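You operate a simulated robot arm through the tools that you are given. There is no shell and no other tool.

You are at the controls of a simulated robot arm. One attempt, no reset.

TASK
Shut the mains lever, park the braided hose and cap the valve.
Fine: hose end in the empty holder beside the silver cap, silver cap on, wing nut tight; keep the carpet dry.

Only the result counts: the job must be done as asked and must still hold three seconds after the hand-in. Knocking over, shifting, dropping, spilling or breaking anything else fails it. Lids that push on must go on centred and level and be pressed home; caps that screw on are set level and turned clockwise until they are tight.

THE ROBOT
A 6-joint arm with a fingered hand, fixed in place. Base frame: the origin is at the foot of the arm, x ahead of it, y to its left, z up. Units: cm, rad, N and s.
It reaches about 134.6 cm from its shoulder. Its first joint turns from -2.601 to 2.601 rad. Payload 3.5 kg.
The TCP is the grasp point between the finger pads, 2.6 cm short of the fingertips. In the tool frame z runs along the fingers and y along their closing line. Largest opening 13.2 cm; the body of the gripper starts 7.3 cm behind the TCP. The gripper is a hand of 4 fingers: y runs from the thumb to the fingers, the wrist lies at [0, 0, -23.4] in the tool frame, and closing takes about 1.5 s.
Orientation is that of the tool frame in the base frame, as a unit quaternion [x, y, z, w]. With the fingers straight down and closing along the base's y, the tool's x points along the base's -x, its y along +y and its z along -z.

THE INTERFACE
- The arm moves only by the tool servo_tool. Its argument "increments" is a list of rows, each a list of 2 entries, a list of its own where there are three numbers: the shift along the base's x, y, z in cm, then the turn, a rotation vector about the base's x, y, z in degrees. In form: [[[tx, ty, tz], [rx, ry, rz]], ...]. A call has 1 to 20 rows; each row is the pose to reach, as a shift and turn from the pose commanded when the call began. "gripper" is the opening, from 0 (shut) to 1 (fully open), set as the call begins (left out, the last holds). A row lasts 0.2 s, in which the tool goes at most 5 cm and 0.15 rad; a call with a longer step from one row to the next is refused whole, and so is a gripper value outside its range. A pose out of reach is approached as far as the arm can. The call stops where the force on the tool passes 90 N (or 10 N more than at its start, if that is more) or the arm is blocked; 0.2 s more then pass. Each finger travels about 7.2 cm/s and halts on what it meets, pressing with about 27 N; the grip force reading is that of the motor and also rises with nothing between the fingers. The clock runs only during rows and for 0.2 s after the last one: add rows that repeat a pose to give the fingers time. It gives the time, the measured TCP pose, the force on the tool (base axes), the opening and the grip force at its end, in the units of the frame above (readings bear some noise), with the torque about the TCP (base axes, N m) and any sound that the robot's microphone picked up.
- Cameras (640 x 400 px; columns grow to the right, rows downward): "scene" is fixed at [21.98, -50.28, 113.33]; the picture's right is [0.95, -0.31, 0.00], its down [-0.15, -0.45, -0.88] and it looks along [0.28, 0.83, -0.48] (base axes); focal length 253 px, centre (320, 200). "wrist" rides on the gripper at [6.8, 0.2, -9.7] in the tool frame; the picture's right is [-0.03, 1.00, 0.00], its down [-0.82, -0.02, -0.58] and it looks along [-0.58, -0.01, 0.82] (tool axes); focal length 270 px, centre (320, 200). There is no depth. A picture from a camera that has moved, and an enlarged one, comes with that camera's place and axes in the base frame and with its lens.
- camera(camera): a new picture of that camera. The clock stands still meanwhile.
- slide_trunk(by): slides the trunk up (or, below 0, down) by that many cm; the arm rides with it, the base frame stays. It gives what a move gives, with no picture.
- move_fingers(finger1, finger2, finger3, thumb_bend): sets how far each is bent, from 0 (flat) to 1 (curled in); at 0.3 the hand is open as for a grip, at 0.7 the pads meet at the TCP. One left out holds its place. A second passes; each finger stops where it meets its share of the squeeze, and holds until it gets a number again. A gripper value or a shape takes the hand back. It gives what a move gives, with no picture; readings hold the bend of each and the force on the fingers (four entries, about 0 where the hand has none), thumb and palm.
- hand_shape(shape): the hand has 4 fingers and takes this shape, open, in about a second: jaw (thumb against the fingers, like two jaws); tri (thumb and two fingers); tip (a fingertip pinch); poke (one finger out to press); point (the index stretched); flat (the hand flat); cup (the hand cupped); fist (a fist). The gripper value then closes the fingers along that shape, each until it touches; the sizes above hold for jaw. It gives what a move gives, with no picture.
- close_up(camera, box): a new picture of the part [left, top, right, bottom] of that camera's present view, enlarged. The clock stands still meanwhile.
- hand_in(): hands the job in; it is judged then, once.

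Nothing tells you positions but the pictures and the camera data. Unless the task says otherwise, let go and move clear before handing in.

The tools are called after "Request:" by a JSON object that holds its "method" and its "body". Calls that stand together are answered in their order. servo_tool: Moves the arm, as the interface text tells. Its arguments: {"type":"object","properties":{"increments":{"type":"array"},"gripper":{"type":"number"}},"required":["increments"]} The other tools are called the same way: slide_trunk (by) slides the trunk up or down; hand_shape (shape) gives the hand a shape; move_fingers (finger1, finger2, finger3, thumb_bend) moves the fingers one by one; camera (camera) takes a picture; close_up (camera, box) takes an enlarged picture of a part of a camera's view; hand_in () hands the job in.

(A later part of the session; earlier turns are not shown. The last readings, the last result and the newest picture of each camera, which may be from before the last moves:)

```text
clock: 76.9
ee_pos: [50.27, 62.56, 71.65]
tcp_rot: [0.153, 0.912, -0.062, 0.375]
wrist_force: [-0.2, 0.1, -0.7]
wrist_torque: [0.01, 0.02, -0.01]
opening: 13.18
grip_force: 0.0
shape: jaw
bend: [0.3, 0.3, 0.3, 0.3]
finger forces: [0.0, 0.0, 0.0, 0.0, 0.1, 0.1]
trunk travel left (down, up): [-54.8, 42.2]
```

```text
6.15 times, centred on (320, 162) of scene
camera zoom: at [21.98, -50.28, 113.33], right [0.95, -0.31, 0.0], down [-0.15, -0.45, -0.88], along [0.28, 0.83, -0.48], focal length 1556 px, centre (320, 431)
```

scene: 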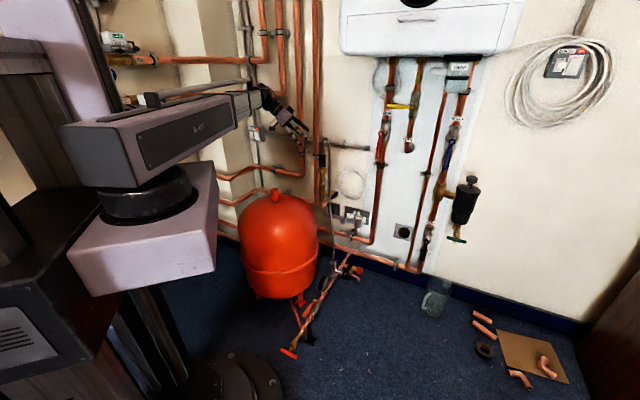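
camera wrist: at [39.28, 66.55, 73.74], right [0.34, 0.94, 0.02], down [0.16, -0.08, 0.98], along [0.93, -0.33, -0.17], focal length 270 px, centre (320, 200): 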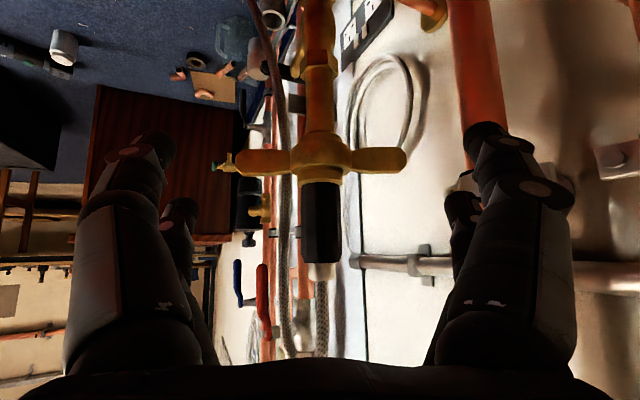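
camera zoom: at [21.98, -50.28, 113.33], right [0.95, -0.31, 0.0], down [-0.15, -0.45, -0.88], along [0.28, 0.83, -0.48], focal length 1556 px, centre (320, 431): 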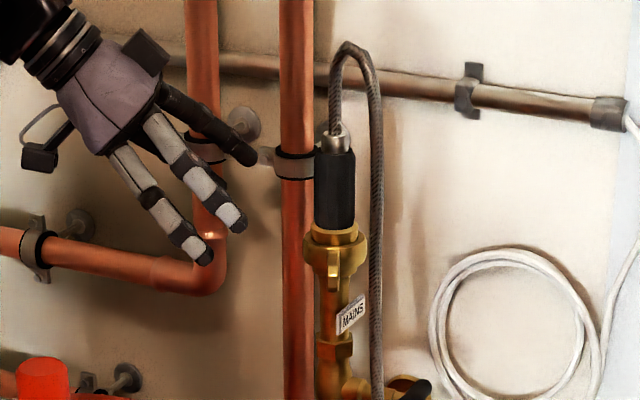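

The sleeve (z≈68.4–74.9) is centred between the fingers. I'll rise 0.9 cm for clearance over the wings, then advance until the sleeve is between the pads.

Request:
{"method": "slide_trunk", "body": {"by": 0.9}}

Request:
{"method": "servo_tool", "body": {"increments": [[[1.9, -0.66, 0], [0, 0, 0]], [[3.8, -1.32, 0], [0, 0, 0]], [[5.7, -1.98, 0], [0, 0, 0]], [[7.6, -2.63, 0], [0, 0, 0]], [[9.5, -3.28, 0], [0, 0, 0]], [[9.5, -3.28, 0], [0, 0, 0]]]}}

Request:
{"method": "camera", "body": {"camera": "wrist"}}

Request:
{"method": "close_up", "body": {"camera": "scene", "box": [290, 130, 370, 180]}}

```text
clock: 77.5
ee_pos: [50.19, 62.63, 72.57]
tcp_rot: [0.153, 0.912, -0.062, 0.374]
wrist_force: [-0.3, -0.2, -0.2]
wrist_torque: [-0.02, 0.01, 0.01]
opening: 13.17
grip_force: 0.0
shape: jaw
bend: [0.3, 0.3, 0.3, 0.3]
finger forces: [0.0, 0.0, 0.0, 0.1, 0.0, 0.1]
trunk travel left (down, up): [-55.7, 41.3]
```

```text
clock: 78.9
ee_pos: [59.73, 59.34, 72.69]
tcp_rot: [0.154, 0.911, -0.063, 0.377]
wrist_force: [0.2, 0.2, -0.9]
wrist_torque: [0.01, 0.0, 0.0]
opening: 13.2
grip_force: 0.0
shape: jaw
bend: [0.3, 0.3, 0.3, 0.3]
finger forces: [0.0, 0.0, 0.1, 0.0, 0.0, 0.0]
trunk travel left (down, up): [-55.7, 41.3]
```

```text
taken
camera wrist: at [48.79, 63.34, 74.64], right [0.34, 0.94, 0.02], down [0.16, -0.08, 0.98], along [0.93, -0.33, -0.17], focal length 270 px, centre (320, 200)
```

wrist: 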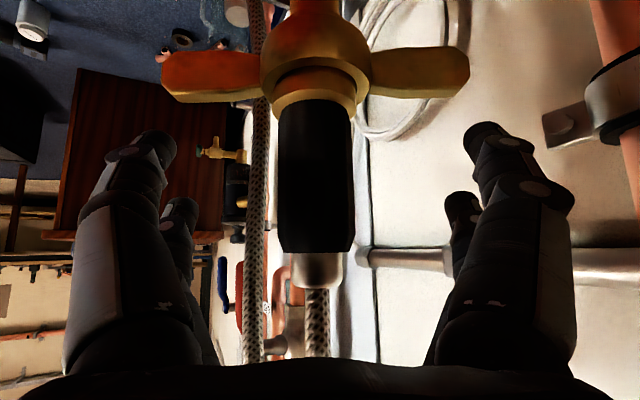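

```text
8.00 times, centred on (330, 155) of scene
camera zoom: at [21.98, -50.28, 113.33], right [0.95, -0.31, 0.0], down [-0.15, -0.45, -0.88], along [0.28, 0.83, -0.48], focal length 2022 px, centre (240, 560)
```

zoom: 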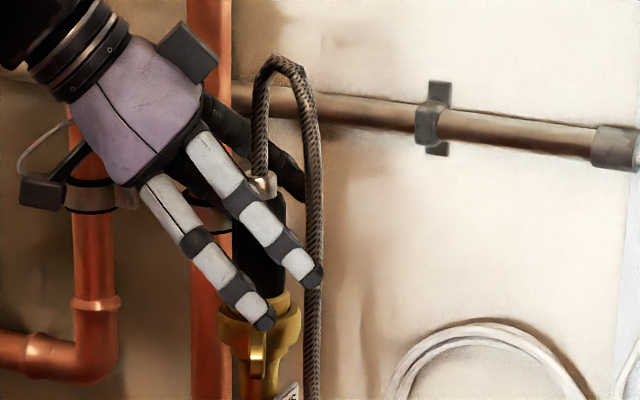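

The sleeve sits between the pads, though the upper fingertip is near the hanging hose. I'll retreat 0.3 cm and close on the sleeve.

Request:
{"method": "servo_tool", "body": {"increments": [[[-0.35, 0.0, 0], [0, 0, 0]], [[-0.35, 0.0, 0], [0, 0, 0]]]}}

Request:
{"method": "servo_tool", "body": {"increments": [[[0, 0, 0], [0, 0, 0]], [[0, 0, 0], [0, 0, 0]], [[0, 0, 0], [0, 0, 0]], [[0, 0, 0], [0, 0, 0]], [[0, 0, 0], [0, 0, 0]], [[0, 0, 0], [0, 0, 0]], [[0, 0, 0], [0, 0, 0]]], "gripper": 0}}

Request:
{"method": "camera", "body": {"camera": "wrist"}}

Request:
{"method": "close_up", "body": {"camera": "scene", "box": [290, 130, 370, 180]}}

```text
clock: 79.5
ee_pos: [59.45, 59.36, 72.66]
tcp_rot: [0.154, 0.912, -0.063, 0.376]
wrist_force: [0.0, 0.1, -0.4]
wrist_torque: [-0.02, 0.01, 0.0]
opening: 13.21
grip_force: 0.1
shape: jaw
bend: [0.3, 0.3, 0.3, 0.3]
finger forces: [0.0, 0.0, 0.0, 0.0, 0.1, 0.1]
trunk travel left (down, up): [-55.7, 41.3]
```

```text
clock: 81.1
ee_pos: [59.26, 59.37, 72.63]
tcp_rot: [0.153, 0.912, -0.062, 0.376]
wrist_force: [-0.2, -0.5, -0.4]
wrist_torque: [0.02, 0.01, 0.01]
opening: 1.26
grip_force: 26.8
shape: jaw
bend: [0.73, 0.61, 0.61, 0.7]
finger forces: [23.9, 0.0, 0.0, 0.0, 23.9, 0.1]
trunk travel left (down, up): [-55.7, 41.3]
```

```text
taken
camera wrist: at [48.44, 63.31, 74.63], right [0.34, 0.94, 0.02], down [0.16, -0.08, 0.98], along [0.93, -0.33, -0.17], focal length 270 px, centre (320, 200)
```

wrist: 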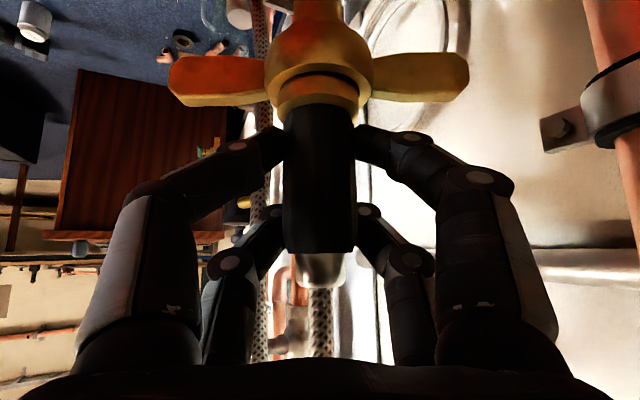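

```text
8.00 times, centred on (330, 155) of scene
camera zoom: at [21.98, -50.28, 113.33], right [0.95, -0.31, 0.0], down [-0.15, -0.45, -0.88], along [0.28, 0.83, -0.48], focal length 2022 px, centre (240, 560)
```

zoom: 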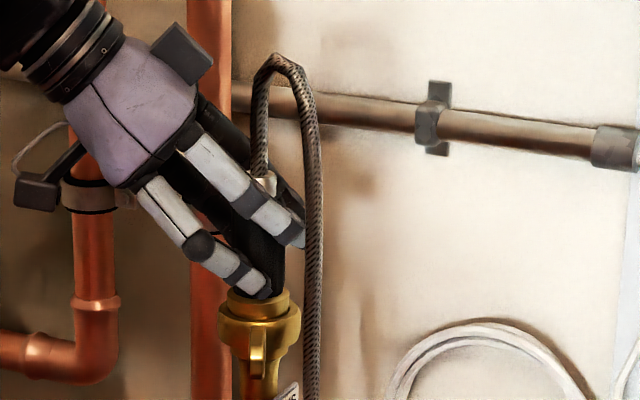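

The sleeve is gripped with about 24 N on each side. I'll test the pull gently upward by 0.6 cm.

Request:
{"method": "slide_trunk", "body": {"by": 0.6}}

Request:
{"method": "camera", "body": {"camera": "wrist"}}

```text
clock: 81.6
ee_pos: [59.34, 59.4, 73.23]
tcp_rot: [0.153, 0.912, -0.062, 0.376]
wrist_force: [-0.6, 0.7, -2.0]
wrist_torque: [0.01, 0.03, 0.0]
opening: 1.28
grip_force: 27.5
shape: jaw
bend: [0.73, 0.61, 0.61, 0.7]
finger forces: [23.9, 0.0, 0.0, 0.1, 23.9, 0.1]
trunk travel left (down, up): [-56.3, 40.7]
```

```text
taken
camera wrist: at [48.44, 63.31, 75.23], right [0.34, 0.94, 0.02], down [0.16, -0.08, 0.98], along [0.93, -0.33, -0.17], focal length 270 px, centre (320, 200)
```

wrist: 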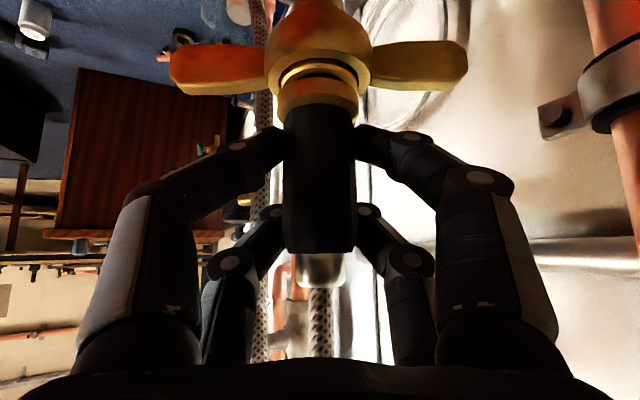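

The hose end is sliding out freely with just 2 N. I'll continue lifting.

Request:
{"method": "slide_trunk", "body": {"by": 3}}

Request:
{"method": "camera", "body": {"camera": "wrist"}}

Request:
{"method": "close_up", "body": {"camera": "scene", "box": [290, 125, 370, 175]}}

```text
clock: 82.4
ee_pos: [59.38, 59.31, 76.24]
tcp_rot: [0.153, 0.912, -0.063, 0.377]
wrist_force: [0.2, 0.5, -1.1]
wrist_torque: [0.01, 0.0, 0.02]
opening: 1.29
grip_force: 27.1
shape: jaw
bend: [0.73, 0.61, 0.61, 0.7]
finger forces: [23.9, 0.1, 0.1, 0.0, 24.0, 0.0]
trunk travel left (down, up): [-59.3, 37.7]
```

```text
taken
camera wrist: at [48.44, 63.31, 78.23], right [0.34, 0.94, 0.02], down [0.16, -0.08, 0.98], along [0.93, -0.33, -0.17], focal length 270 px, centre (320, 200)
```

wrist: 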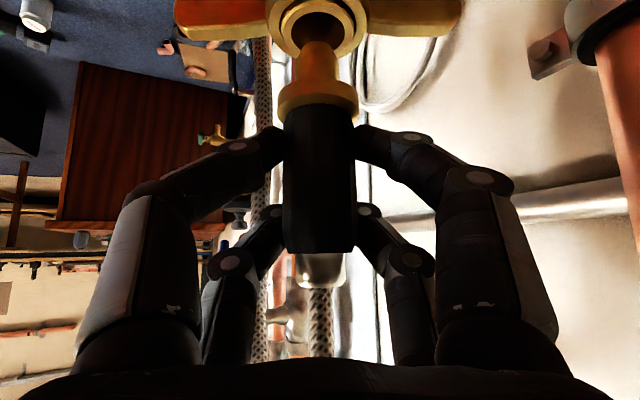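

```text
8.00 times, centred on (330, 150) of scene
camera zoom: at [21.98, -50.28, 113.33], right [0.95, -0.31, 0.0], down [-0.15, -0.45, -0.88], along [0.28, 0.83, -0.48], focal length 2022 px, centre (240, 600)
```

zoom: 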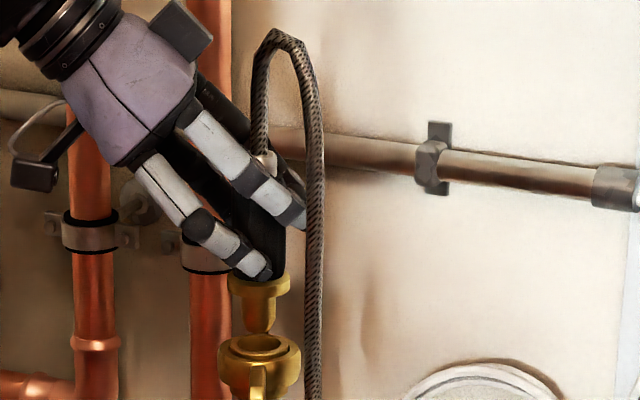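

The spigot is almost out with no resistance, so the nut really is loose. Before moving it, I realise this 45° hand tilt would bring the arm down onto the red vessel at the holder. I'll set the hose back in the valve, let go, and regrasp with a steeper tilt.

Request:
{"method": "slide_trunk", "body": {"by": -3.6}}

Request:
{"method": "close_up", "body": {"camera": "scene", "box": [290, 130, 370, 180]}}

```text
clock: 83.2
ee_pos: [59.35, 59.29, 72.6]
tcp_rot: [0.154, 0.912, -0.063, 0.375]
wrist_force: [0.1, 0.4, -2.2]
wrist_torque: [0.0, 0.0, 0.02]
opening: 1.3
grip_force: 27.2
shape: jaw
bend: [0.73, 0.61, 0.61, 0.7]
finger forces: [24.8, 0.1, 0.1, 0.0, 24.7, 0.1]
trunk travel left (down, up): [-55.7, 41.3]
```

```text
8.00 times, centred on (330, 155) of scene
camera zoom: at [21.98, -50.28, 113.33], right [0.95, -0.31, 0.0], down [-0.15, -0.45, -0.88], along [0.28, 0.83, -0.48], focal length 2022 px, centre (240, 560)
```

zoom: 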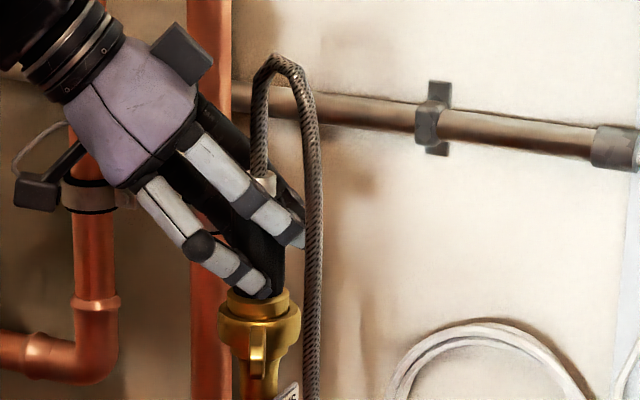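

The hose is seated again. I'll release, back off along the approach line, and re-tilt the hand.

Request:
{"method": "servo_tool", "body": {"increments": [[[0, 0, 0], [0, 0, 0]], [[0, 0, 0], [0, 0, 0]], [[0, 0, 0], [0, 0, 0]], [[0, 0, 0], [0, 0, 0]], [[0, 0, 0], [0, 0, 0]], [[0, 0, 0], [0, 0, 0]], [[-1.9, 0.66, 0], [0, 0, 0]], [[-3.8, 1.32, 0], [0, 0, 0]], [[-5.7, 1.98, 0], [0, 0, 0]], [[-7.6, 2.63, 0], [0, 0, 0]], [[-9.5, 3.3, 0], [0, 0, 0]], [[-9.5, 3.3, 0], [0, 0, 0]]], "gripper": 1}}

Request:
{"method": "slide_trunk", "body": {"by": 4}}

Request:
{"method": "servo_tool", "body": {"increments": [[[-1.8, 0.6, -1.7], [2.44, 7.09, 0]], [[-4.0, 1.3, -3.8], [4.88, 14.18, 0]], [[-4.0, 1.3, -3.8], [4.88, 14.18, 0]]]}}

Request:
{"method": "camera", "body": {"camera": "wrist"}}

```text
clock: 85.8
ee_pos: [49.81, 62.69, 72.6]
tcp_rot: [0.154, 0.912, -0.062, 0.375]
wrist_force: [0.4, 0.0, -0.1]
wrist_torque: [0.01, -0.01, 0.0]
opening: 13.2
grip_force: 0.0
shape: jaw
bend: [0.3, 0.3, 0.3, 0.3]
finger forces: [0.0, 0.0, 0.0, 0.0, 0.0, 0.0]
trunk travel left (down, up): [-55.7, 41.3]
```

```text
clock: 86.6
ee_pos: [49.66, 62.57, 76.74]
tcp_rot: [0.154, 0.912, -0.063, 0.375]
wrist_force: [0.3, 0.3, 0.3]
wrist_torque: [0.05, 0.03, 0.02]
opening: 13.2
grip_force: 0.1
shape: jaw
bend: [0.3, 0.3, 0.3, 0.3]
finger forces: [0.1, 0.0, 0.1, 0.0, 0.0, 0.1]
trunk travel left (down, up): [-59.7, 37.3]
```

```text
clock: 87.4
ee_pos: [45.6, 64.07, 72.81]
tcp_rot: [0.16, 0.953, -0.042, 0.253]
wrist_force: [-0.3, 0.3, -0.2]
wrist_torque: [-0.02, -0.01, 0.03]
opening: 13.2
grip_force: 0.0
shape: jaw
bend: [0.3, 0.3, 0.3, 0.3]
finger forces: [0.0, 0.0, 0.1, 0.0, 0.0, 0.0]
trunk travel left (down, up): [-59.7, 37.3]
```

```text
taken
camera wrist: at [35.64, 67.72, 77.89], right [0.35, 0.94, 0.01], down [0.39, -0.16, 0.91], along [0.85, -0.31, -0.42], focal length 270 px, centre (320, 200)
```

wrist: 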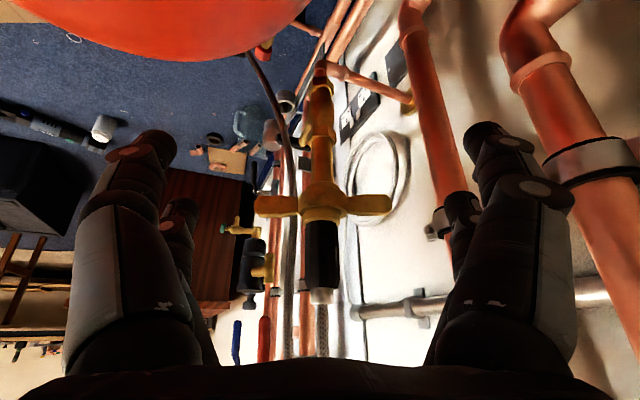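

Tilt is now 60° down. I'll yaw 10° more and move in to 10 cm short of the sleeve to check alignment.

Request:
{"method": "servo_tool", "body": {"increments": [[[2.8, 0, 0], [0, 0, -5]], [[5.7, -0.1, 0], [0, 0, -10]], [[5.7, -0.1, 0], [0, 0, -10]]]}}

Request:
{"method": "camera", "body": {"camera": "wrist"}}

```text
clock: 88.2
ee_pos: [51.37, 63.95, 72.87]
tcp_rot: [0.242, 0.936, -0.064, 0.248]
wrist_force: [0.1, 0.3, -0.6]
wrist_torque: [0.01, 0.01, 0.02]
opening: 13.2
grip_force: 0.1
shape: jaw
bend: [0.3, 0.3, 0.3, 0.3]
finger forces: [0.0, 0.0, 0.0, 0.0, 0.0, 0.1]
trunk travel left (down, up): [-59.7, 37.3]
```

```text
taken
camera wrist: at [42.09, 69.32, 77.89], right [0.51, 0.86, 0.01], down [0.36, -0.22, 0.91], along [0.78, -0.45, -0.42], focal length 270 px, centre (320, 200)
```

wrist: 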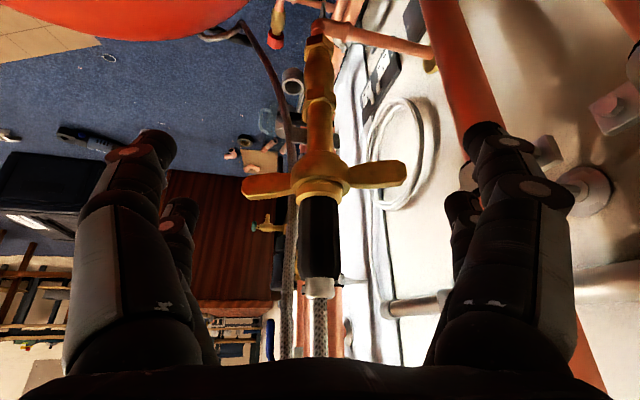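

Aligned. Advancing to the sleeve.

Request:
{"method": "servo_tool", "body": {"increments": [[[1.7, -0.94, 0], [0, 0, 0]], [[3.4, -1.88, 0], [0, 0, 0]], [[5.1, -2.82, 0], [0, 0, 0]], [[6.8, -3.76, 0], [0, 0, 0]], [[8.45, -4.68, 0], [0, 0, 0]], [[8.45, -4.68, 0], [0, 0, 0]]]}}

Request:
{"method": "camera", "body": {"camera": "wrist"}}

Request:
{"method": "close_up", "body": {"camera": "scene", "box": [290, 125, 370, 175]}}

```text
clock: 89.6
ee_pos: [59.99, 59.22, 72.93]
tcp_rot: [0.243, 0.936, -0.064, 0.248]
wrist_force: [0.1, 0.1, 0.0]
wrist_torque: [0.01, -0.03, 0.0]
opening: 13.18
grip_force: 0.1
shape: jaw
bend: [0.3, 0.3, 0.3, 0.3]
finger forces: [0.0, 0.0, 0.1, 0.0, 0.0, 0.0]
trunk travel left (down, up): [-59.7, 37.3]
```

```text
taken
camera wrist: at [50.68, 64.54, 77.89], right [0.5, 0.86, 0.01], down [0.36, -0.22, 0.91], along [0.78, -0.45, -0.42], focal length 270 px, centre (320, 200)
```

wrist: 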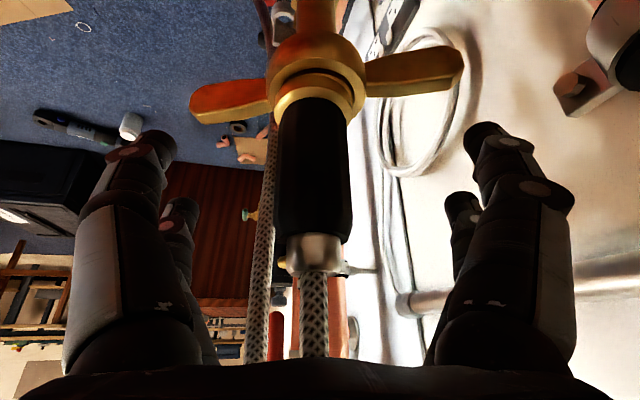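

```text
8.00 times, centred on (330, 150) of scene
camera zoom: at [21.98, -50.28, 113.33], right [0.95, -0.31, 0.0], down [-0.15, -0.45, -0.88], along [0.28, 0.83, -0.48], focal length 2022 px, centre (240, 600)
```

zoom: 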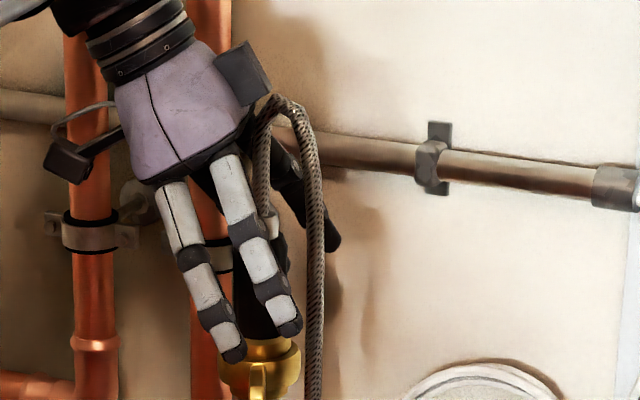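

The sleeve is between the fingers and the hose loop clears the palm. Closing.

Request:
{"method": "servo_tool", "body": {"increments": [[[0, 0, 0], [0, 0, 0]], [[0, 0, 0], [0, 0, 0]], [[0, 0, 0], [0, 0, 0]], [[0, 0, 0], [0, 0, 0]], [[0, 0, 0], [0, 0, 0]], [[0, 0, 0], [0, 0, 0]], [[0, 0, 0], [0, 0, 0]]], "gripper": 0}}

Request:
{"method": "camera", "body": {"camera": "wrist"}}

Request:
{"method": "close_up", "body": {"camera": "scene", "box": [290, 125, 370, 175]}}

```text
clock: 91.2
ee_pos: [59.93, 59.19, 72.92]
tcp_rot: [0.243, 0.936, -0.064, 0.248]
wrist_force: [0.0, -0.4, -0.7]
wrist_torque: [0.0, 0.03, -0.02]
opening: 1.39
grip_force: 27.0
shape: jaw
bend: [0.73, 0.61, 0.61, 0.7]
finger forces: [23.2, 0.1, 0.0, 0.0, 23.8, 0.0]
trunk travel left (down, up): [-59.7, 37.3]
```

```text
taken
camera wrist: at [50.65, 64.56, 77.88], right [0.5, 0.86, 0.01], down [0.36, -0.22, 0.91], along [0.78, -0.45, -0.42], focal length 270 px, centre (320, 200)
```

wrist: 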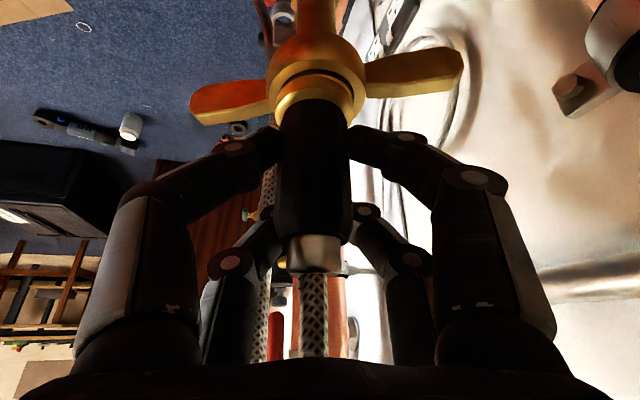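

```text
8.00 times, centred on (330, 150) of scene
camera zoom: at [21.98, -50.28, 113.33], right [0.95, -0.31, 0.0], down [-0.15, -0.45, -0.88], along [0.28, 0.83, -0.48], focal length 2022 px, centre (240, 600)
```

zoom: 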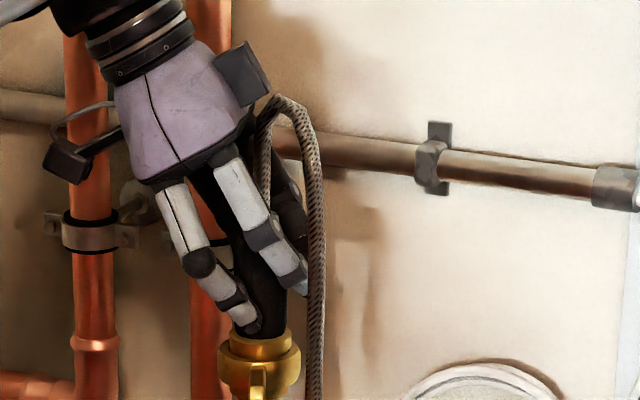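

Thinking it through: from this left-side pose the hand would hit the lever and nut when reaching the holder. A nearly horizontal grasp from the room side, with the right finger slipped between sleeve and hanging hose, will work at both places. I'll release and back off.

Request:
{"method": "servo_tool", "body": {"increments": [[[0, 0, 0], [0, 0, 0]], [[0, 0, 0], [0, 0, 0]], [[0, 0, 0], [0, 0, 0]], [[0, 0, 0], [0, 0, 0]], [[0, 0, 0], [0, 0, 0]], [[0, 0, 0], [0, 0, 0]], [[-1.75, 0.97, 0], [0, 0, 0]], [[-3.5, 1.94, 0], [0, 0, 0]], [[-5.25, 2.91, 0], [0, 0, 0]], [[-7, 3.88, 0], [0, 0, 0]], [[-8.75, 4.85, 0], [0, 0, 0]], [[-8.75, 4.85, 0], [0, 0, 0]]], "gripper": 1}}

Request:
{"method": "slide_trunk", "body": {"by": 7.5}}

Request:
{"method": "servo_tool", "body": {"increments": [[[-2.6, 1.4, -1.15], [3.64, 6.56, 0]], [[-5.2, 2.9, -2.0], [7.27, 13.12, 0]], [[-7.7, 4.3, -2.7], [10.9, 19.68, 0]], [[-10.23, 5.67, -3.13], [14.54, 26.24, 0]], [[-10.23, 5.67, -3.13], [14.54, 26.24, 0]]]}}

Request:
{"method": "close_up", "body": {"camera": "scene", "box": [270, 120, 390, 195]}}

```text
clock: 93.8
ee_pos: [51.22, 64.05, 72.92]
tcp_rot: [0.243, 0.936, -0.063, 0.247]
wrist_force: [0.2, -0.7, -0.2]
wrist_torque: [-0.01, -0.03, 0.01]
opening: 13.17
grip_force: 0.0
shape: jaw
bend: [0.3, 0.3, 0.3, 0.3]
finger forces: [0.0, 0.0, 0.0, 0.0, 0.1, 0.0]
trunk travel left (down, up): [-59.7, 37.3]
```

```text
clock: 94.9
ee_pos: [51.11, 63.97, 80.43]
tcp_rot: [0.242, 0.936, -0.063, 0.248]
wrist_force: [-0.5, -0.9, 0.8]
wrist_torque: [-0.01, 0.02, -0.02]
opening: 13.2
grip_force: 0.0
shape: jaw
bend: [0.3, 0.3, 0.3, 0.3]
finger forces: [0.0, 0.0, 0.0, 0.0, 0.0, 0.1]
trunk travel left (down, up): [-67.2, 29.8]
```

```text
clock: 96.1
ee_pos: [40.83, 69.64, 77.35]
tcp_rot: [0.251, 0.968, 0.001, -0.004]
wrist_force: [0.0, 0.4, -0.4]
wrist_torque: [0.02, 0.01, 0.02]
opening: 13.19
grip_force: 0.0
shape: jaw
bend: [0.3, 0.3, 0.3, 0.3]
finger forces: [0.0, 0.1, 0.0, 0.0, 0.0, 0.0]
out of reach, approached as far as the arm can: row 2
trunk travel left (down, up): [-67.2, 29.8]
```

```text
5.33 times, centred on (330, 158) of scene
camera zoom: at [21.98, -50.28, 113.33], right [0.95, -0.31, 0.0], down [-0.15, -0.45, -0.88], along [0.28, 0.83, -0.48], focal length 1348 px, centre (267, 427)
```

zoom: 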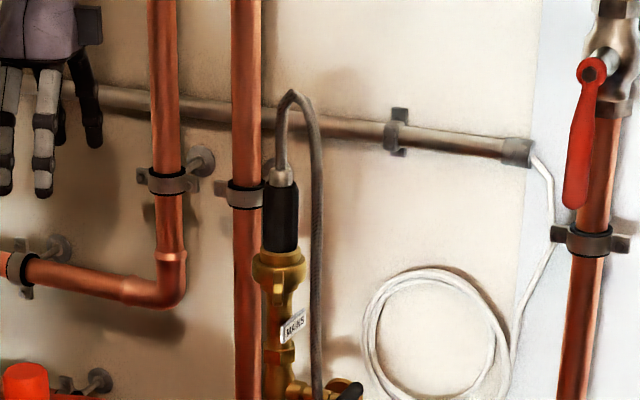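

The hose is back in place, undisturbed. I'll bring the hand round to the room side and swing it to point at the wall again.

Request:
{"method": "servo_tool", "body": {"increments": [[[0.4, -4.3, 0], [0, 0, 2]], [[0.8, -8.6, 0], [0, 0, 4]], [[1.2, -13, 0], [0, 0, 6]], [[1.6, -17.3, 0], [0, 0, 8]], [[2, -21.6, 0], [0, 0, 10]], [[2.4, -26, 0], [0, 0, 12]], [[2.7, -30.3, 0], [0, 0, 14]], [[2.7, -30.3, 0], [0, 0, 14]]]}}

Request:
{"method": "servo_tool", "body": {"increments": [[[-0.66, 2.38, 0.12], [5.78, 1.87, -5.09]], [[-1.09, 4.8, 0.52], [11.55, 3.74, -10.19]], [[-1.3, 7.19, 1.16], [17.33, 5.61, -15.28]], [[-1.27, 9.49, 2.04], [23.1, 7.48, -20.37]], [[-1.0, 11.69, 3.14], [28.9, 9.35, -25.5]], [[-0.52, 13.74, 4.46], [34.7, 11.2, -30.6]], [[0.2, 15.6, 5.95], [40.4, 13.1, -35.65]], [[1.12, 17.21, 7.58], [46.2, 15.0, -40.7]], [[2.22, 18.57, 9.33], [52.0, 16.8, -45.8]], [[3.49, 19.64, 11.17], [57.8, 18.7, -50.9]], [[4.9, 20.41, 13.05], [63.5, 20.6, -56.0]], [[6.44, 20.85, 14.95], [69.3, 22.4, -61.1]], [[8.05, 20.97, 16.82], [75.1, 24.3, -66.2]], [[9.72, 20.75, 18.63], [80.9, 26.2, -71.3]], [[11.42, 20.2, 20.36], [86.7, 28.05, -76.4]], [[13.1, 19.34, 21.95], [92.4, 29.9, -81.5]], [[14.75, 18.17, 23.39], [98.2, 31.8, -86.6]], [[14.75, 18.17, 23.39], [98.2, 31.8, -86.6]]]}}

Request:
{"method": "camera", "body": {"camera": "wrist"}}

```text
clock: 97.9
ee_pos: [43.46, 39.3, 77.4]
tcp_rot: [0.13, 0.992, 0.0, -0.004]
wrist_force: [-0.5, 0.4, 0.3]
wrist_torque: [-0.01, 0.01, 0.0]
opening: 13.21
grip_force: 0.1
shape: jaw
bend: [0.3, 0.3, 0.3, 0.3]
finger forces: [0.0, 0.0, 0.0, 0.0, 0.0, 0.1]
trunk travel left (down, up): [-67.2, 29.8]
```

```text
clock: 101.7
ee_pos: [58.53, 57.42, 100.79]
tcp_rot: [0.637, 0.303, 0.64, -0.305]
wrist_force: [0.2, 0.3, 0.2]
wrist_torque: [0.01, -0.01, 0.0]
opening: 13.15
grip_force: 0.1
shape: jaw
bend: [0.3, 0.3, 0.3, 0.3]
finger forces: [0.0, 0.0, 0.0, 0.0, 0.0, 0.1]
out of reach, approached as far as the arm can: row 9
trunk travel left (down, up): [-67.2, 29.8]
```

```text
taken
camera wrist: at [52.54, 49.85, 107.59], right [0.78, -0.63, -0.03], down [-0.38, -0.43, -0.82], along [0.51, 0.64, -0.57], focal length 270 px, centre (320, 200)
```

wrist: 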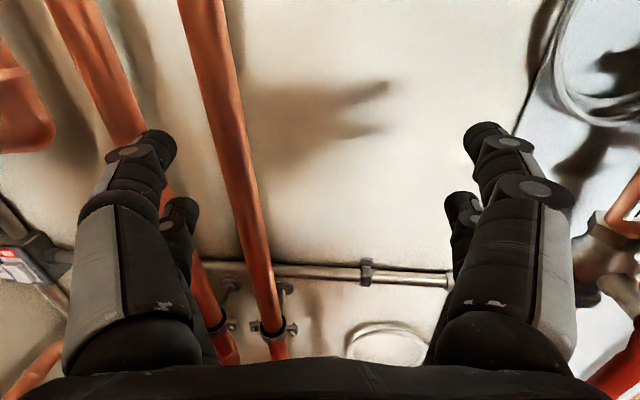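

Now I'll tilt 15° down, back off to 8 cm in front of the sleeve, narrow the opening to about 6 cm, then lower.

Request:
{"method": "servo_tool", "body": {"increments": [[[-1.2, -1.6, -2.0], [-3.9, 3.15, 0]], [[-2.4, -3.2, -4.0], [-7.8, 6.3, 0]], [[-3.66, -4.71, -6.06], [-11.65, 9.45, 0]], [[-3.66, -4.71, -6.06], [-11.65, 9.45, 0]], [[-3.66, -4.71, -6.06], [-11.65, 9.45, 0]]], "gripper": 0.45}}

Request:
{"method": "slide_trunk", "body": {"by": -17}}

Request:
{"method": "camera", "body": {"camera": "wrist"}}

Request:
{"method": "camera", "body": {"camera": "scene"}}

```text
clock: 102.9
ee_pos: [54.49, 52.93, 94.73]
tcp_rot: [0.716, 0.34, 0.551, -0.262]
wrist_force: [-0.4, 0.5, -0.2]
wrist_torque: [0.0, -0.02, 0.03]
opening: 6.01
grip_force: 0.0
shape: jaw
bend: [0.73, 0.73, 0.73, 0.7]
finger forces: [0.1, 0.0, 0.0, 0.1, 0.0, 0.0]
trunk travel left (down, up): [-67.2, 29.8]
```

```text
clock: 104.8
ee_pos: [54.39, 53.01, 77.76]
tcp_rot: [0.716, 0.341, 0.55, -0.262]
wrist_force: [-0.1, 0.1, -0.1]
wrist_torque: [-0.02, -0.01, -0.02]
opening: 5.99
grip_force: 0.0
shape: jaw
bend: [0.73, 0.73, 0.73, 0.7]
finger forces: [0.1, 0.1, 0.0, 0.1, 0.1, 0.0]
trunk travel left (down, up): [-50.2, 46.8]
```

```text
taken
camera wrist: at [49.95, 46.96, 86.81], right [0.77, -0.64, -0.02], down [-0.5, -0.58, -0.64], along [0.39, 0.51, -0.77], focal length 270 px, centre (320, 200)
```

wrist: 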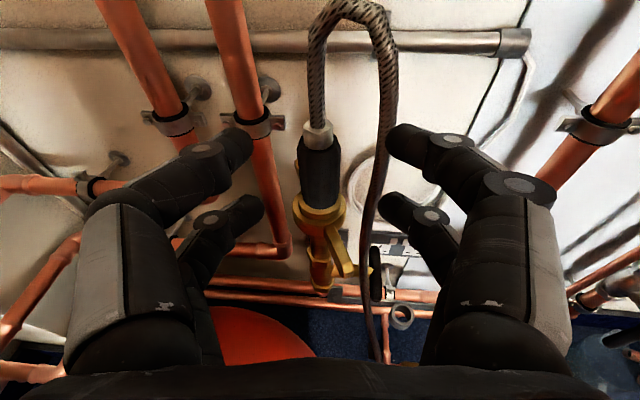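

```text
taken
```

scene: 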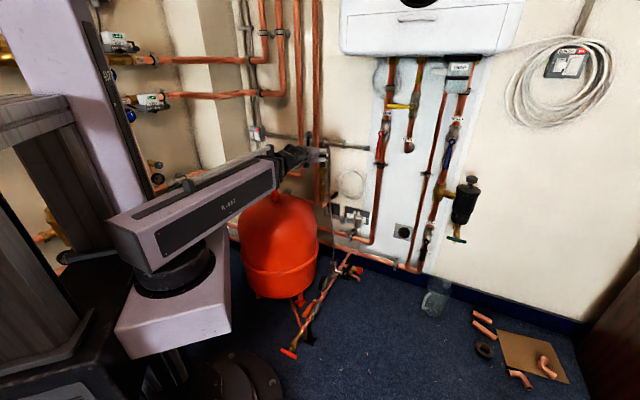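

I have a good view from above: sleeve centred, hose leg just right of it. I'll narrow the opening further so the right fingers pass between the sleeve and the hose leg, and lower to sleeve height.

Request:
{"method": "servo_tool", "body": {"increments": [[[0, 0, 0], [0, 0, 0]], [[0, 0, 0], [0, 0, 0]], [[0, 0, 0], [0, 0, 0]]], "gripper": 0.36}}

Request:
{"method": "slide_trunk", "body": {"by": -5.2}}

Request:
{"method": "camera", "body": {"camera": "wrist"}}

Request:
{"method": "close_up", "body": {"camera": "wrist", "box": [220, 20, 460, 170]}}

Request:
{"method": "close_up", "body": {"camera": "scene", "box": [290, 125, 370, 175]}}

```text
clock: 105.6
ee_pos: [54.51, 53.09, 77.78]
tcp_rot: [0.715, 0.341, 0.551, -0.263]
wrist_force: [0.7, 0.5, 0.0]
wrist_torque: [0.0, -0.02, 0.01]
opening: 4.78
grip_force: 0.1
shape: jaw
bend: [0.73, 0.73, 0.73, 0.7]
finger forces: [0.1, 0.0, 0.0, 0.0, 0.0, 0.0]
trunk travel left (down, up): [-50.2, 46.8]
```

```text
clock: 106.6
ee_pos: [54.66, 52.96, 72.63]
tcp_rot: [0.716, 0.34, 0.551, -0.262]
wrist_force: [0.2, 0.5, -1.2]
wrist_torque: [0.0, 0.04, -0.02]
opening: 4.78
grip_force: 0.0
shape: jaw
bend: [0.73, 0.73, 0.73, 0.7]
finger forces: [0.0, 0.0, 0.0, 0.1, 0.0, 0.0]
trunk travel left (down, up): [-45.0, 52.0]
```

```text
taken
camera wrist: at [49.95, 46.96, 81.6], right [0.77, -0.64, -0.02], down [-0.5, -0.58, -0.64], along [0.39, 0.51, -0.77], focal length 270 px, centre (320, 200)
```

wrist: 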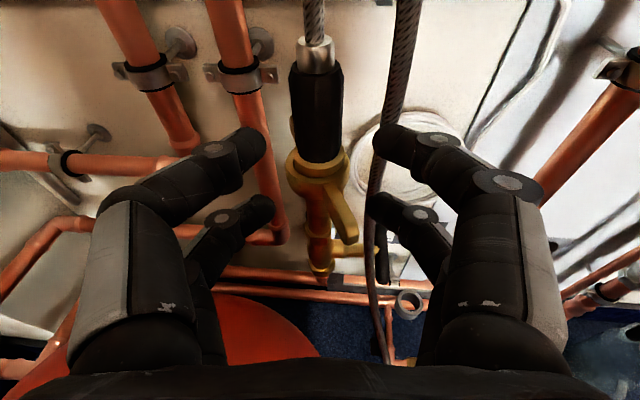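

```text
2.67 times, centred on (340, 95) of wrist
camera zoom: at [49.95, 46.96, 81.6], right [0.77, -0.64, -0.02], down [-0.5, -0.58, -0.64], along [0.39, 0.51, -0.77], focal length 721 px, centre (267, 480)
```

zoom: 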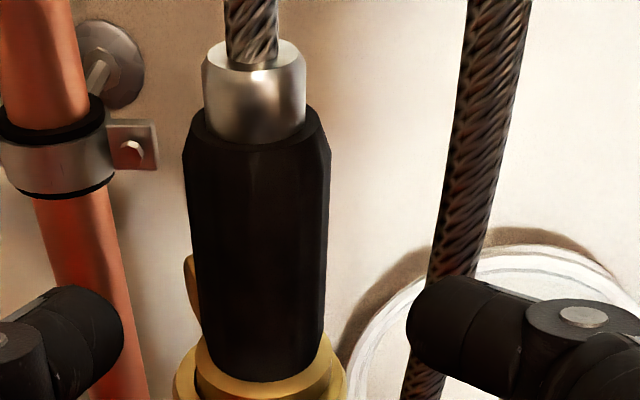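

```text
8.00 times, centred on (330, 150) of scene
camera zoom: at [21.98, -50.28, 113.33], right [0.95, -0.31, 0.0], down [-0.15, -0.45, -0.88], along [0.28, 0.83, -0.48], focal length 2022 px, centre (240, 600)
```

zoom: 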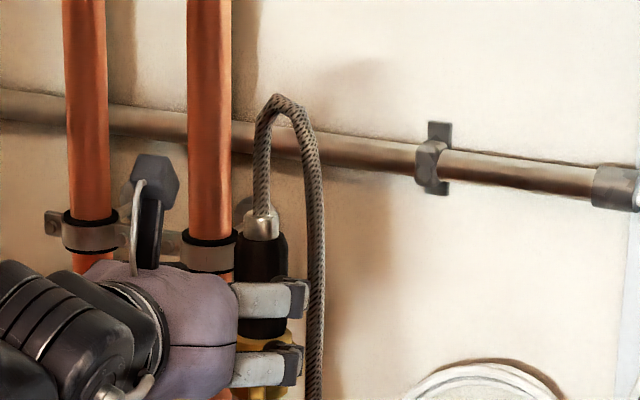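

The tips will slip past the sleeve with about 0.6 cm to spare each side, and at worst push the limp hose leg slightly toward the wall. Advancing slowly.

Request:
{"method": "servo_tool", "body": {"increments": [[[0.63, 0.775, 0], [0, 0, 0]], [[1.26, 1.55, 0], [0, 0, 0]], [[1.9, 2.32, 0], [0, 0, 0]], [[2.53, 3.1, 0], [0, 0, 0]], [[3.16, 3.87, 0], [0, 0, 0]], [[3.79, 4.65, 0], [0, 0, 0]]]}}

Request:
{"method": "camera", "body": {"camera": "wrist"}}

Request:
{"method": "close_up", "body": {"camera": "scene", "box": [290, 125, 370, 175]}}

```text
clock: 108.0
ee_pos: [58.32, 57.72, 72.7]
tcp_rot: [0.716, 0.341, 0.55, -0.262]
wrist_force: [0.4, 0.1, -0.7]
wrist_torque: [0.0, -0.03, -0.02]
opening: 4.77
grip_force: 0.1
shape: jaw
bend: [0.73, 0.73, 0.73, 0.7]
finger forces: [0.1, 0.0, 0.1, 0.1, 0.0, 0.0]
trunk travel left (down, up): [-45.0, 52.0]
```

```text
taken
camera wrist: at [53.71, 51.68, 81.6], right [0.77, -0.64, -0.03], down [-0.5, -0.58, -0.64], along [0.39, 0.51, -0.77], focal length 270 px, centre (320, 200)
```

wrist: 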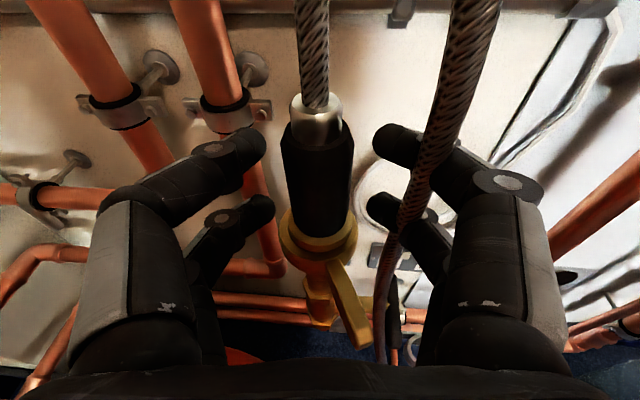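

```text
8.00 times, centred on (330, 150) of scene
camera zoom: at [21.98, -50.28, 113.33], right [0.95, -0.31, 0.0], down [-0.15, -0.45, -0.88], along [0.28, 0.83, -0.48], focal length 2022 px, centre (240, 600)
```

zoom: 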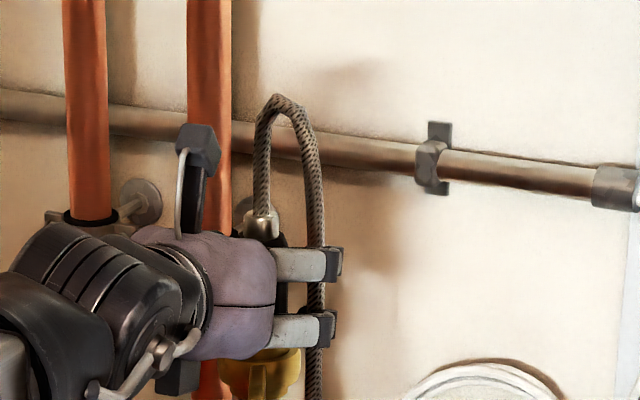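

No contact forces; the hose leg now lies just inside the right fingers, which is fine since it will slide out together with the sleeve. I'll advance the last 2 cm and close.

Request:
{"method": "servo_tool", "body": {"increments": [[[0.5, 0.6, 0], [0, 0, 0]], [[1.0, 1.2, 0], [0, 0, 0]], [[1.4, 1.65, 0], [0, 0, 0]], [[1.4, 1.65, 0], [0, 0, 0]]]}}

Request:
{"method": "servo_tool", "body": {"increments": [[[0, 0, 0], [0, 0, 0]], [[0, 0, 0], [0, 0, 0]], [[0, 0, 0], [0, 0, 0]], [[0, 0, 0], [0, 0, 0]], [[0, 0, 0], [0, 0, 0]]], "gripper": 0}}

Request:
{"method": "camera", "body": {"camera": "wrist"}}

Request:
{"method": "close_up", "body": {"camera": "scene", "box": [290, 125, 370, 175]}}

```text
clock: 109.0
ee_pos: [59.7, 59.29, 72.57]
tcp_rot: [0.716, 0.339, 0.552, -0.261]
wrist_force: [0.7, 0.7, 0.6]
wrist_torque: [-0.05, -0.04, 0.0]
opening: 4.78
grip_force: 0.1
shape: jaw
bend: [0.73, 0.73, 0.73, 0.7]
finger forces: [0.1, 0.0, 0.0, 0.0, 0.0, 0.1]
trunk travel left (down, up): [-45.0, 52.0]
```

```text
clock: 110.2
ee_pos: [59.83, 59.46, 72.72]
tcp_rot: [0.714, 0.339, 0.553, -0.263]
wrist_force: [12.5, 18.0, 19.9]
wrist_torque: [0.52, -0.3, -0.03]
opening: 0.38
grip_force: 27.6
shape: jaw
bend: [0.66, 0.72, 0.73, 0.71]
finger forces: [0.1, 22.8, 23.4, 0.0, 0.1, 0.1]
trunk travel left (down, up): [-45.0, 52.0]
```

```text
taken
camera wrist: at [55.15, 53.32, 81.73], right [0.77, -0.64, -0.02], down [-0.5, -0.58, -0.65], along [0.4, 0.51, -0.76], focal length 270 px, centre (320, 200)
```

wrist: 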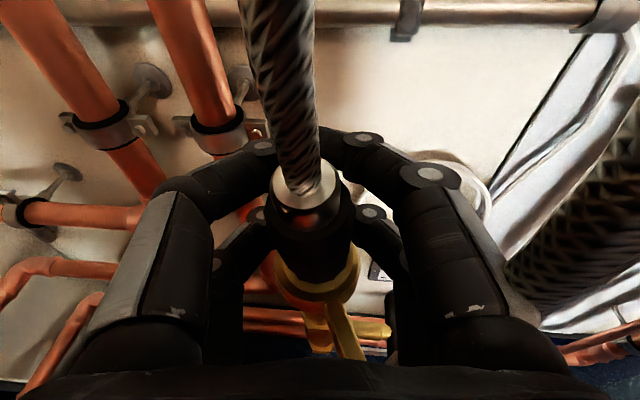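

```text
8.00 times, centred on (330, 150) of scene
camera zoom: at [21.98, -50.28, 113.33], right [0.95, -0.31, 0.0], down [-0.15, -0.45, -0.88], along [0.28, 0.83, -0.48], focal length 2022 px, centre (240, 600)
```

zoom: 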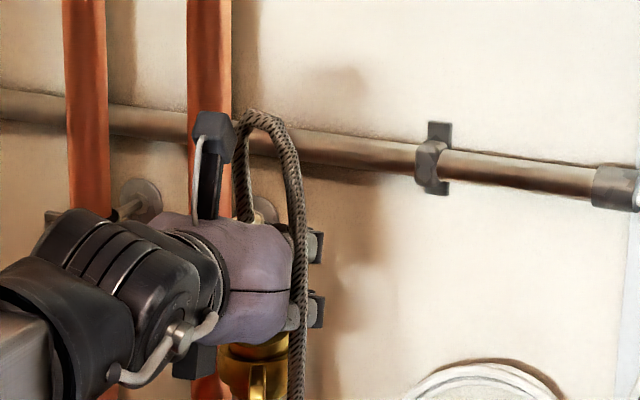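

The upper fingertips hooked behind the sleeve and pulled it (about 30 N), so I'm a bit too far forward. I'll reopen slightly and look.

Request:
{"method": "servo_tool", "body": {"increments": [[[0, 0, 0], [0, 0, 0]], [[0, 0, 0], [0, 0, 0]], [[0, 0, 0], [0, 0, 0]], [[0, 0, 0], [0, 0, 0]]], "gripper": 0.4}}

Request:
{"method": "camera", "body": {"camera": "wrist"}}

Request:
{"method": "close_up", "body": {"camera": "scene", "box": [290, 125, 370, 175]}}

```text
clock: 111.2
ee_pos: [59.66, 59.29, 72.6]
tcp_rot: [0.715, 0.342, 0.55, -0.263]
wrist_force: [-0.1, 0.7, 0.0]
wrist_torque: [-0.01, -0.01, 0.01]
opening: 5.22
grip_force: 0.1
shape: jaw
bend: [0.73, 0.73, 0.73, 0.7]
finger forces: [0.0, 0.0, 0.0, 0.0, 0.0, 0.0]
trunk travel left (down, up): [-45.0, 52.0]
```

```text
taken
camera wrist: at [55.11, 53.26, 81.59], right [0.77, -0.64, -0.02], down [-0.5, -0.58, -0.64], along [0.39, 0.51, -0.77], focal length 270 px, centre (320, 200)
```

wrist: 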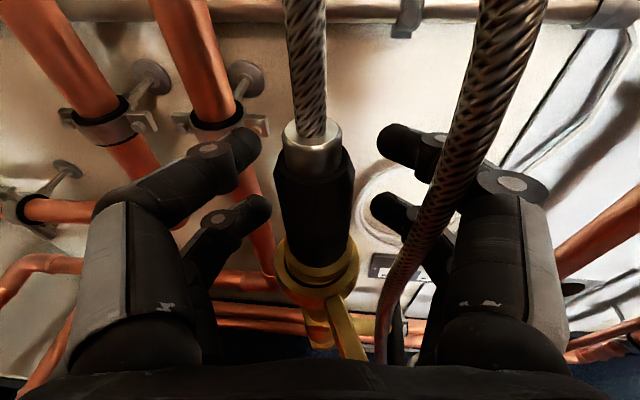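

```text
8.00 times, centred on (330, 150) of scene
camera zoom: at [21.98, -50.28, 113.33], right [0.95, -0.31, 0.0], down [-0.15, -0.45, -0.88], along [0.28, 0.83, -0.48], focal length 2022 px, centre (240, 600)
```

zoom: 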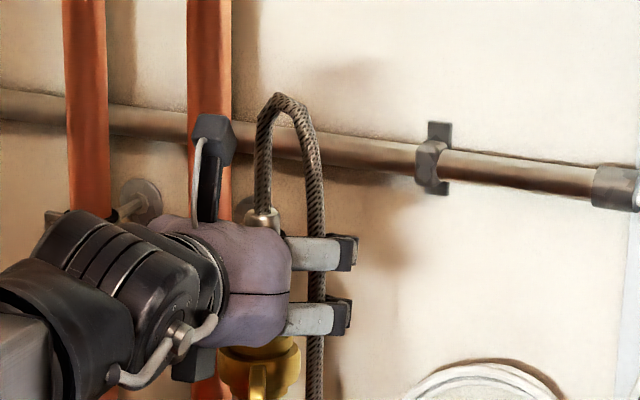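

Reopened, and the sleeve is upright again. The tips are about 1.2 cm too far ahead; I'll retreat that much and close again.

Request:
{"method": "servo_tool", "body": {"increments": [[[-0.4, -0.45, 0], [0, 0, 0]], [[-0.72, -0.9, 0], [0, 0, 0]], [[-0.72, -0.9, 0], [0, 0, 0]]]}}

Request:
{"method": "servo_tool", "body": {"increments": [[[0, 0, 0], [0, 0, 0]], [[0, 0, 0], [0, 0, 0]], [[0, 0, 0], [0, 0, 0]], [[0, 0, 0], [0, 0, 0]], [[0, 0, 0], [0, 0, 0]]], "gripper": 0.1}}

Request:
{"method": "camera", "body": {"camera": "wrist"}}

Request:
{"method": "close_up", "body": {"camera": "scene", "box": [290, 125, 370, 175]}}

```text
clock: 112.0
ee_pos: [59.16, 58.44, 72.46]
tcp_rot: [0.715, 0.34, 0.551, -0.262]
wrist_force: [-0.3, 0.4, -0.7]
wrist_torque: [-0.01, -0.01, -0.01]
opening: 5.27
grip_force: 0.1
shape: jaw
bend: [0.73, 0.73, 0.73, 0.7]
finger forces: [0.0, 0.0, 0.1, 0.0, 0.1, 0.0]
trunk travel left (down, up): [-45.0, 52.0]
```

```text
clock: 113.2
ee_pos: [58.96, 58.45, 72.61]
tcp_rot: [0.716, 0.34, 0.551, -0.262]
wrist_force: [-0.4, 1.1, 2.2]
wrist_torque: [0.02, 0.04, -0.01]
opening: 2.19
grip_force: 26.6
shape: jaw
bend: [0.73, 0.73, 0.73, 0.72]
finger forces: [20.4, 24.3, 24.8, 0.0, 22.0, 0.1]
trunk travel left (down, up): [-45.0, 52.0]
```

```text
taken
camera wrist: at [54.38, 52.38, 81.62], right [0.77, -0.64, -0.02], down [-0.5, -0.58, -0.64], along [0.39, 0.51, -0.77], focal length 270 px, centre (320, 200)
```

wrist: 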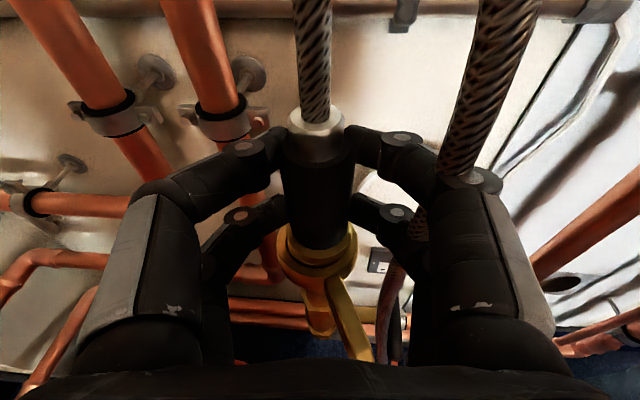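

```text
8.00 times, centred on (330, 150) of scene
camera zoom: at [21.98, -50.28, 113.33], right [0.95, -0.31, 0.0], down [-0.15, -0.45, -0.88], along [0.28, 0.83, -0.48], focal length 2022 px, centre (240, 600)
```

zoom: 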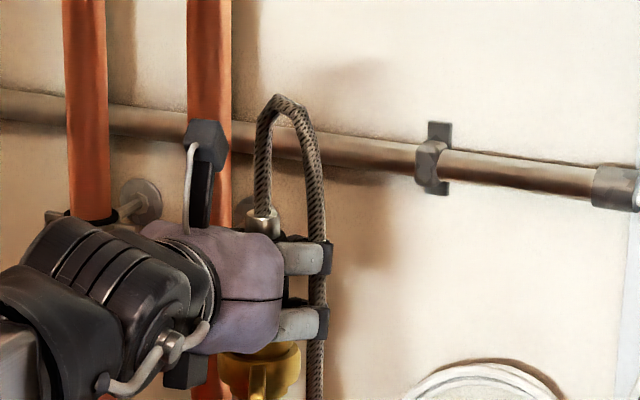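

All four fingers now hold the sleeve evenly with little side force. Lifting.

Request:
{"method": "slide_trunk", "body": {"by": 4.5}}

Request:
{"method": "camera", "body": {"camera": "wrist"}}

Request:
{"method": "close_up", "body": {"camera": "scene", "box": [290, 120, 370, 170]}}

```text
clock: 114.0
ee_pos: [58.94, 58.35, 77.01]
tcp_rot: [0.715, 0.341, 0.551, -0.263]
wrist_force: [0.2, -0.7, -1.4]
wrist_torque: [0.0, 0.01, 0.02]
opening: 2.22
grip_force: 27.3
shape: jaw
bend: [0.73, 0.73, 0.73, 0.72]
finger forces: [19.9, 25.2, 24.6, 0.0, 21.5, 0.0]
trunk travel left (down, up): [-49.5, 47.5]
```

```text
taken
camera wrist: at [54.39, 52.4, 86.08], right [0.77, -0.64, -0.02], down [-0.5, -0.58, -0.64], along [0.39, 0.51, -0.77], focal length 270 px, centre (320, 200)
```

wrist: 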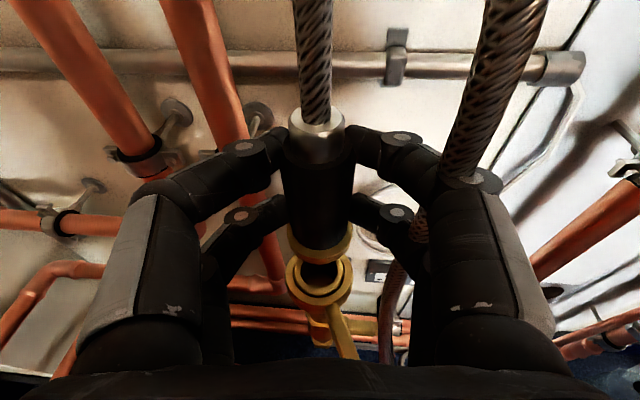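

```text
8.00 times, centred on (330, 145) of scene
camera zoom: at [21.98, -50.28, 113.33], right [0.95, -0.31, 0.0], down [-0.15, -0.45, -0.88], along [0.28, 0.83, -0.48], focal length 2022 px, centre (240, 640)
```

zoom: 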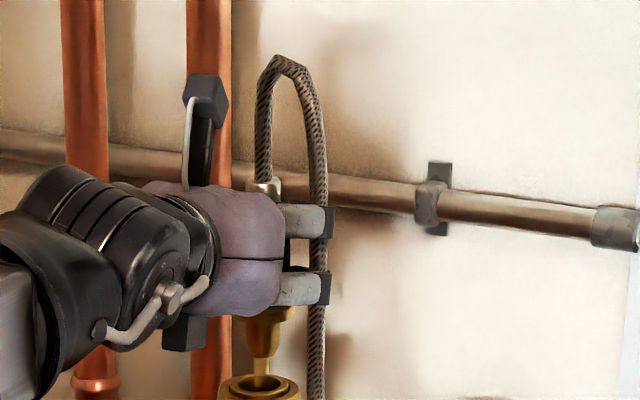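

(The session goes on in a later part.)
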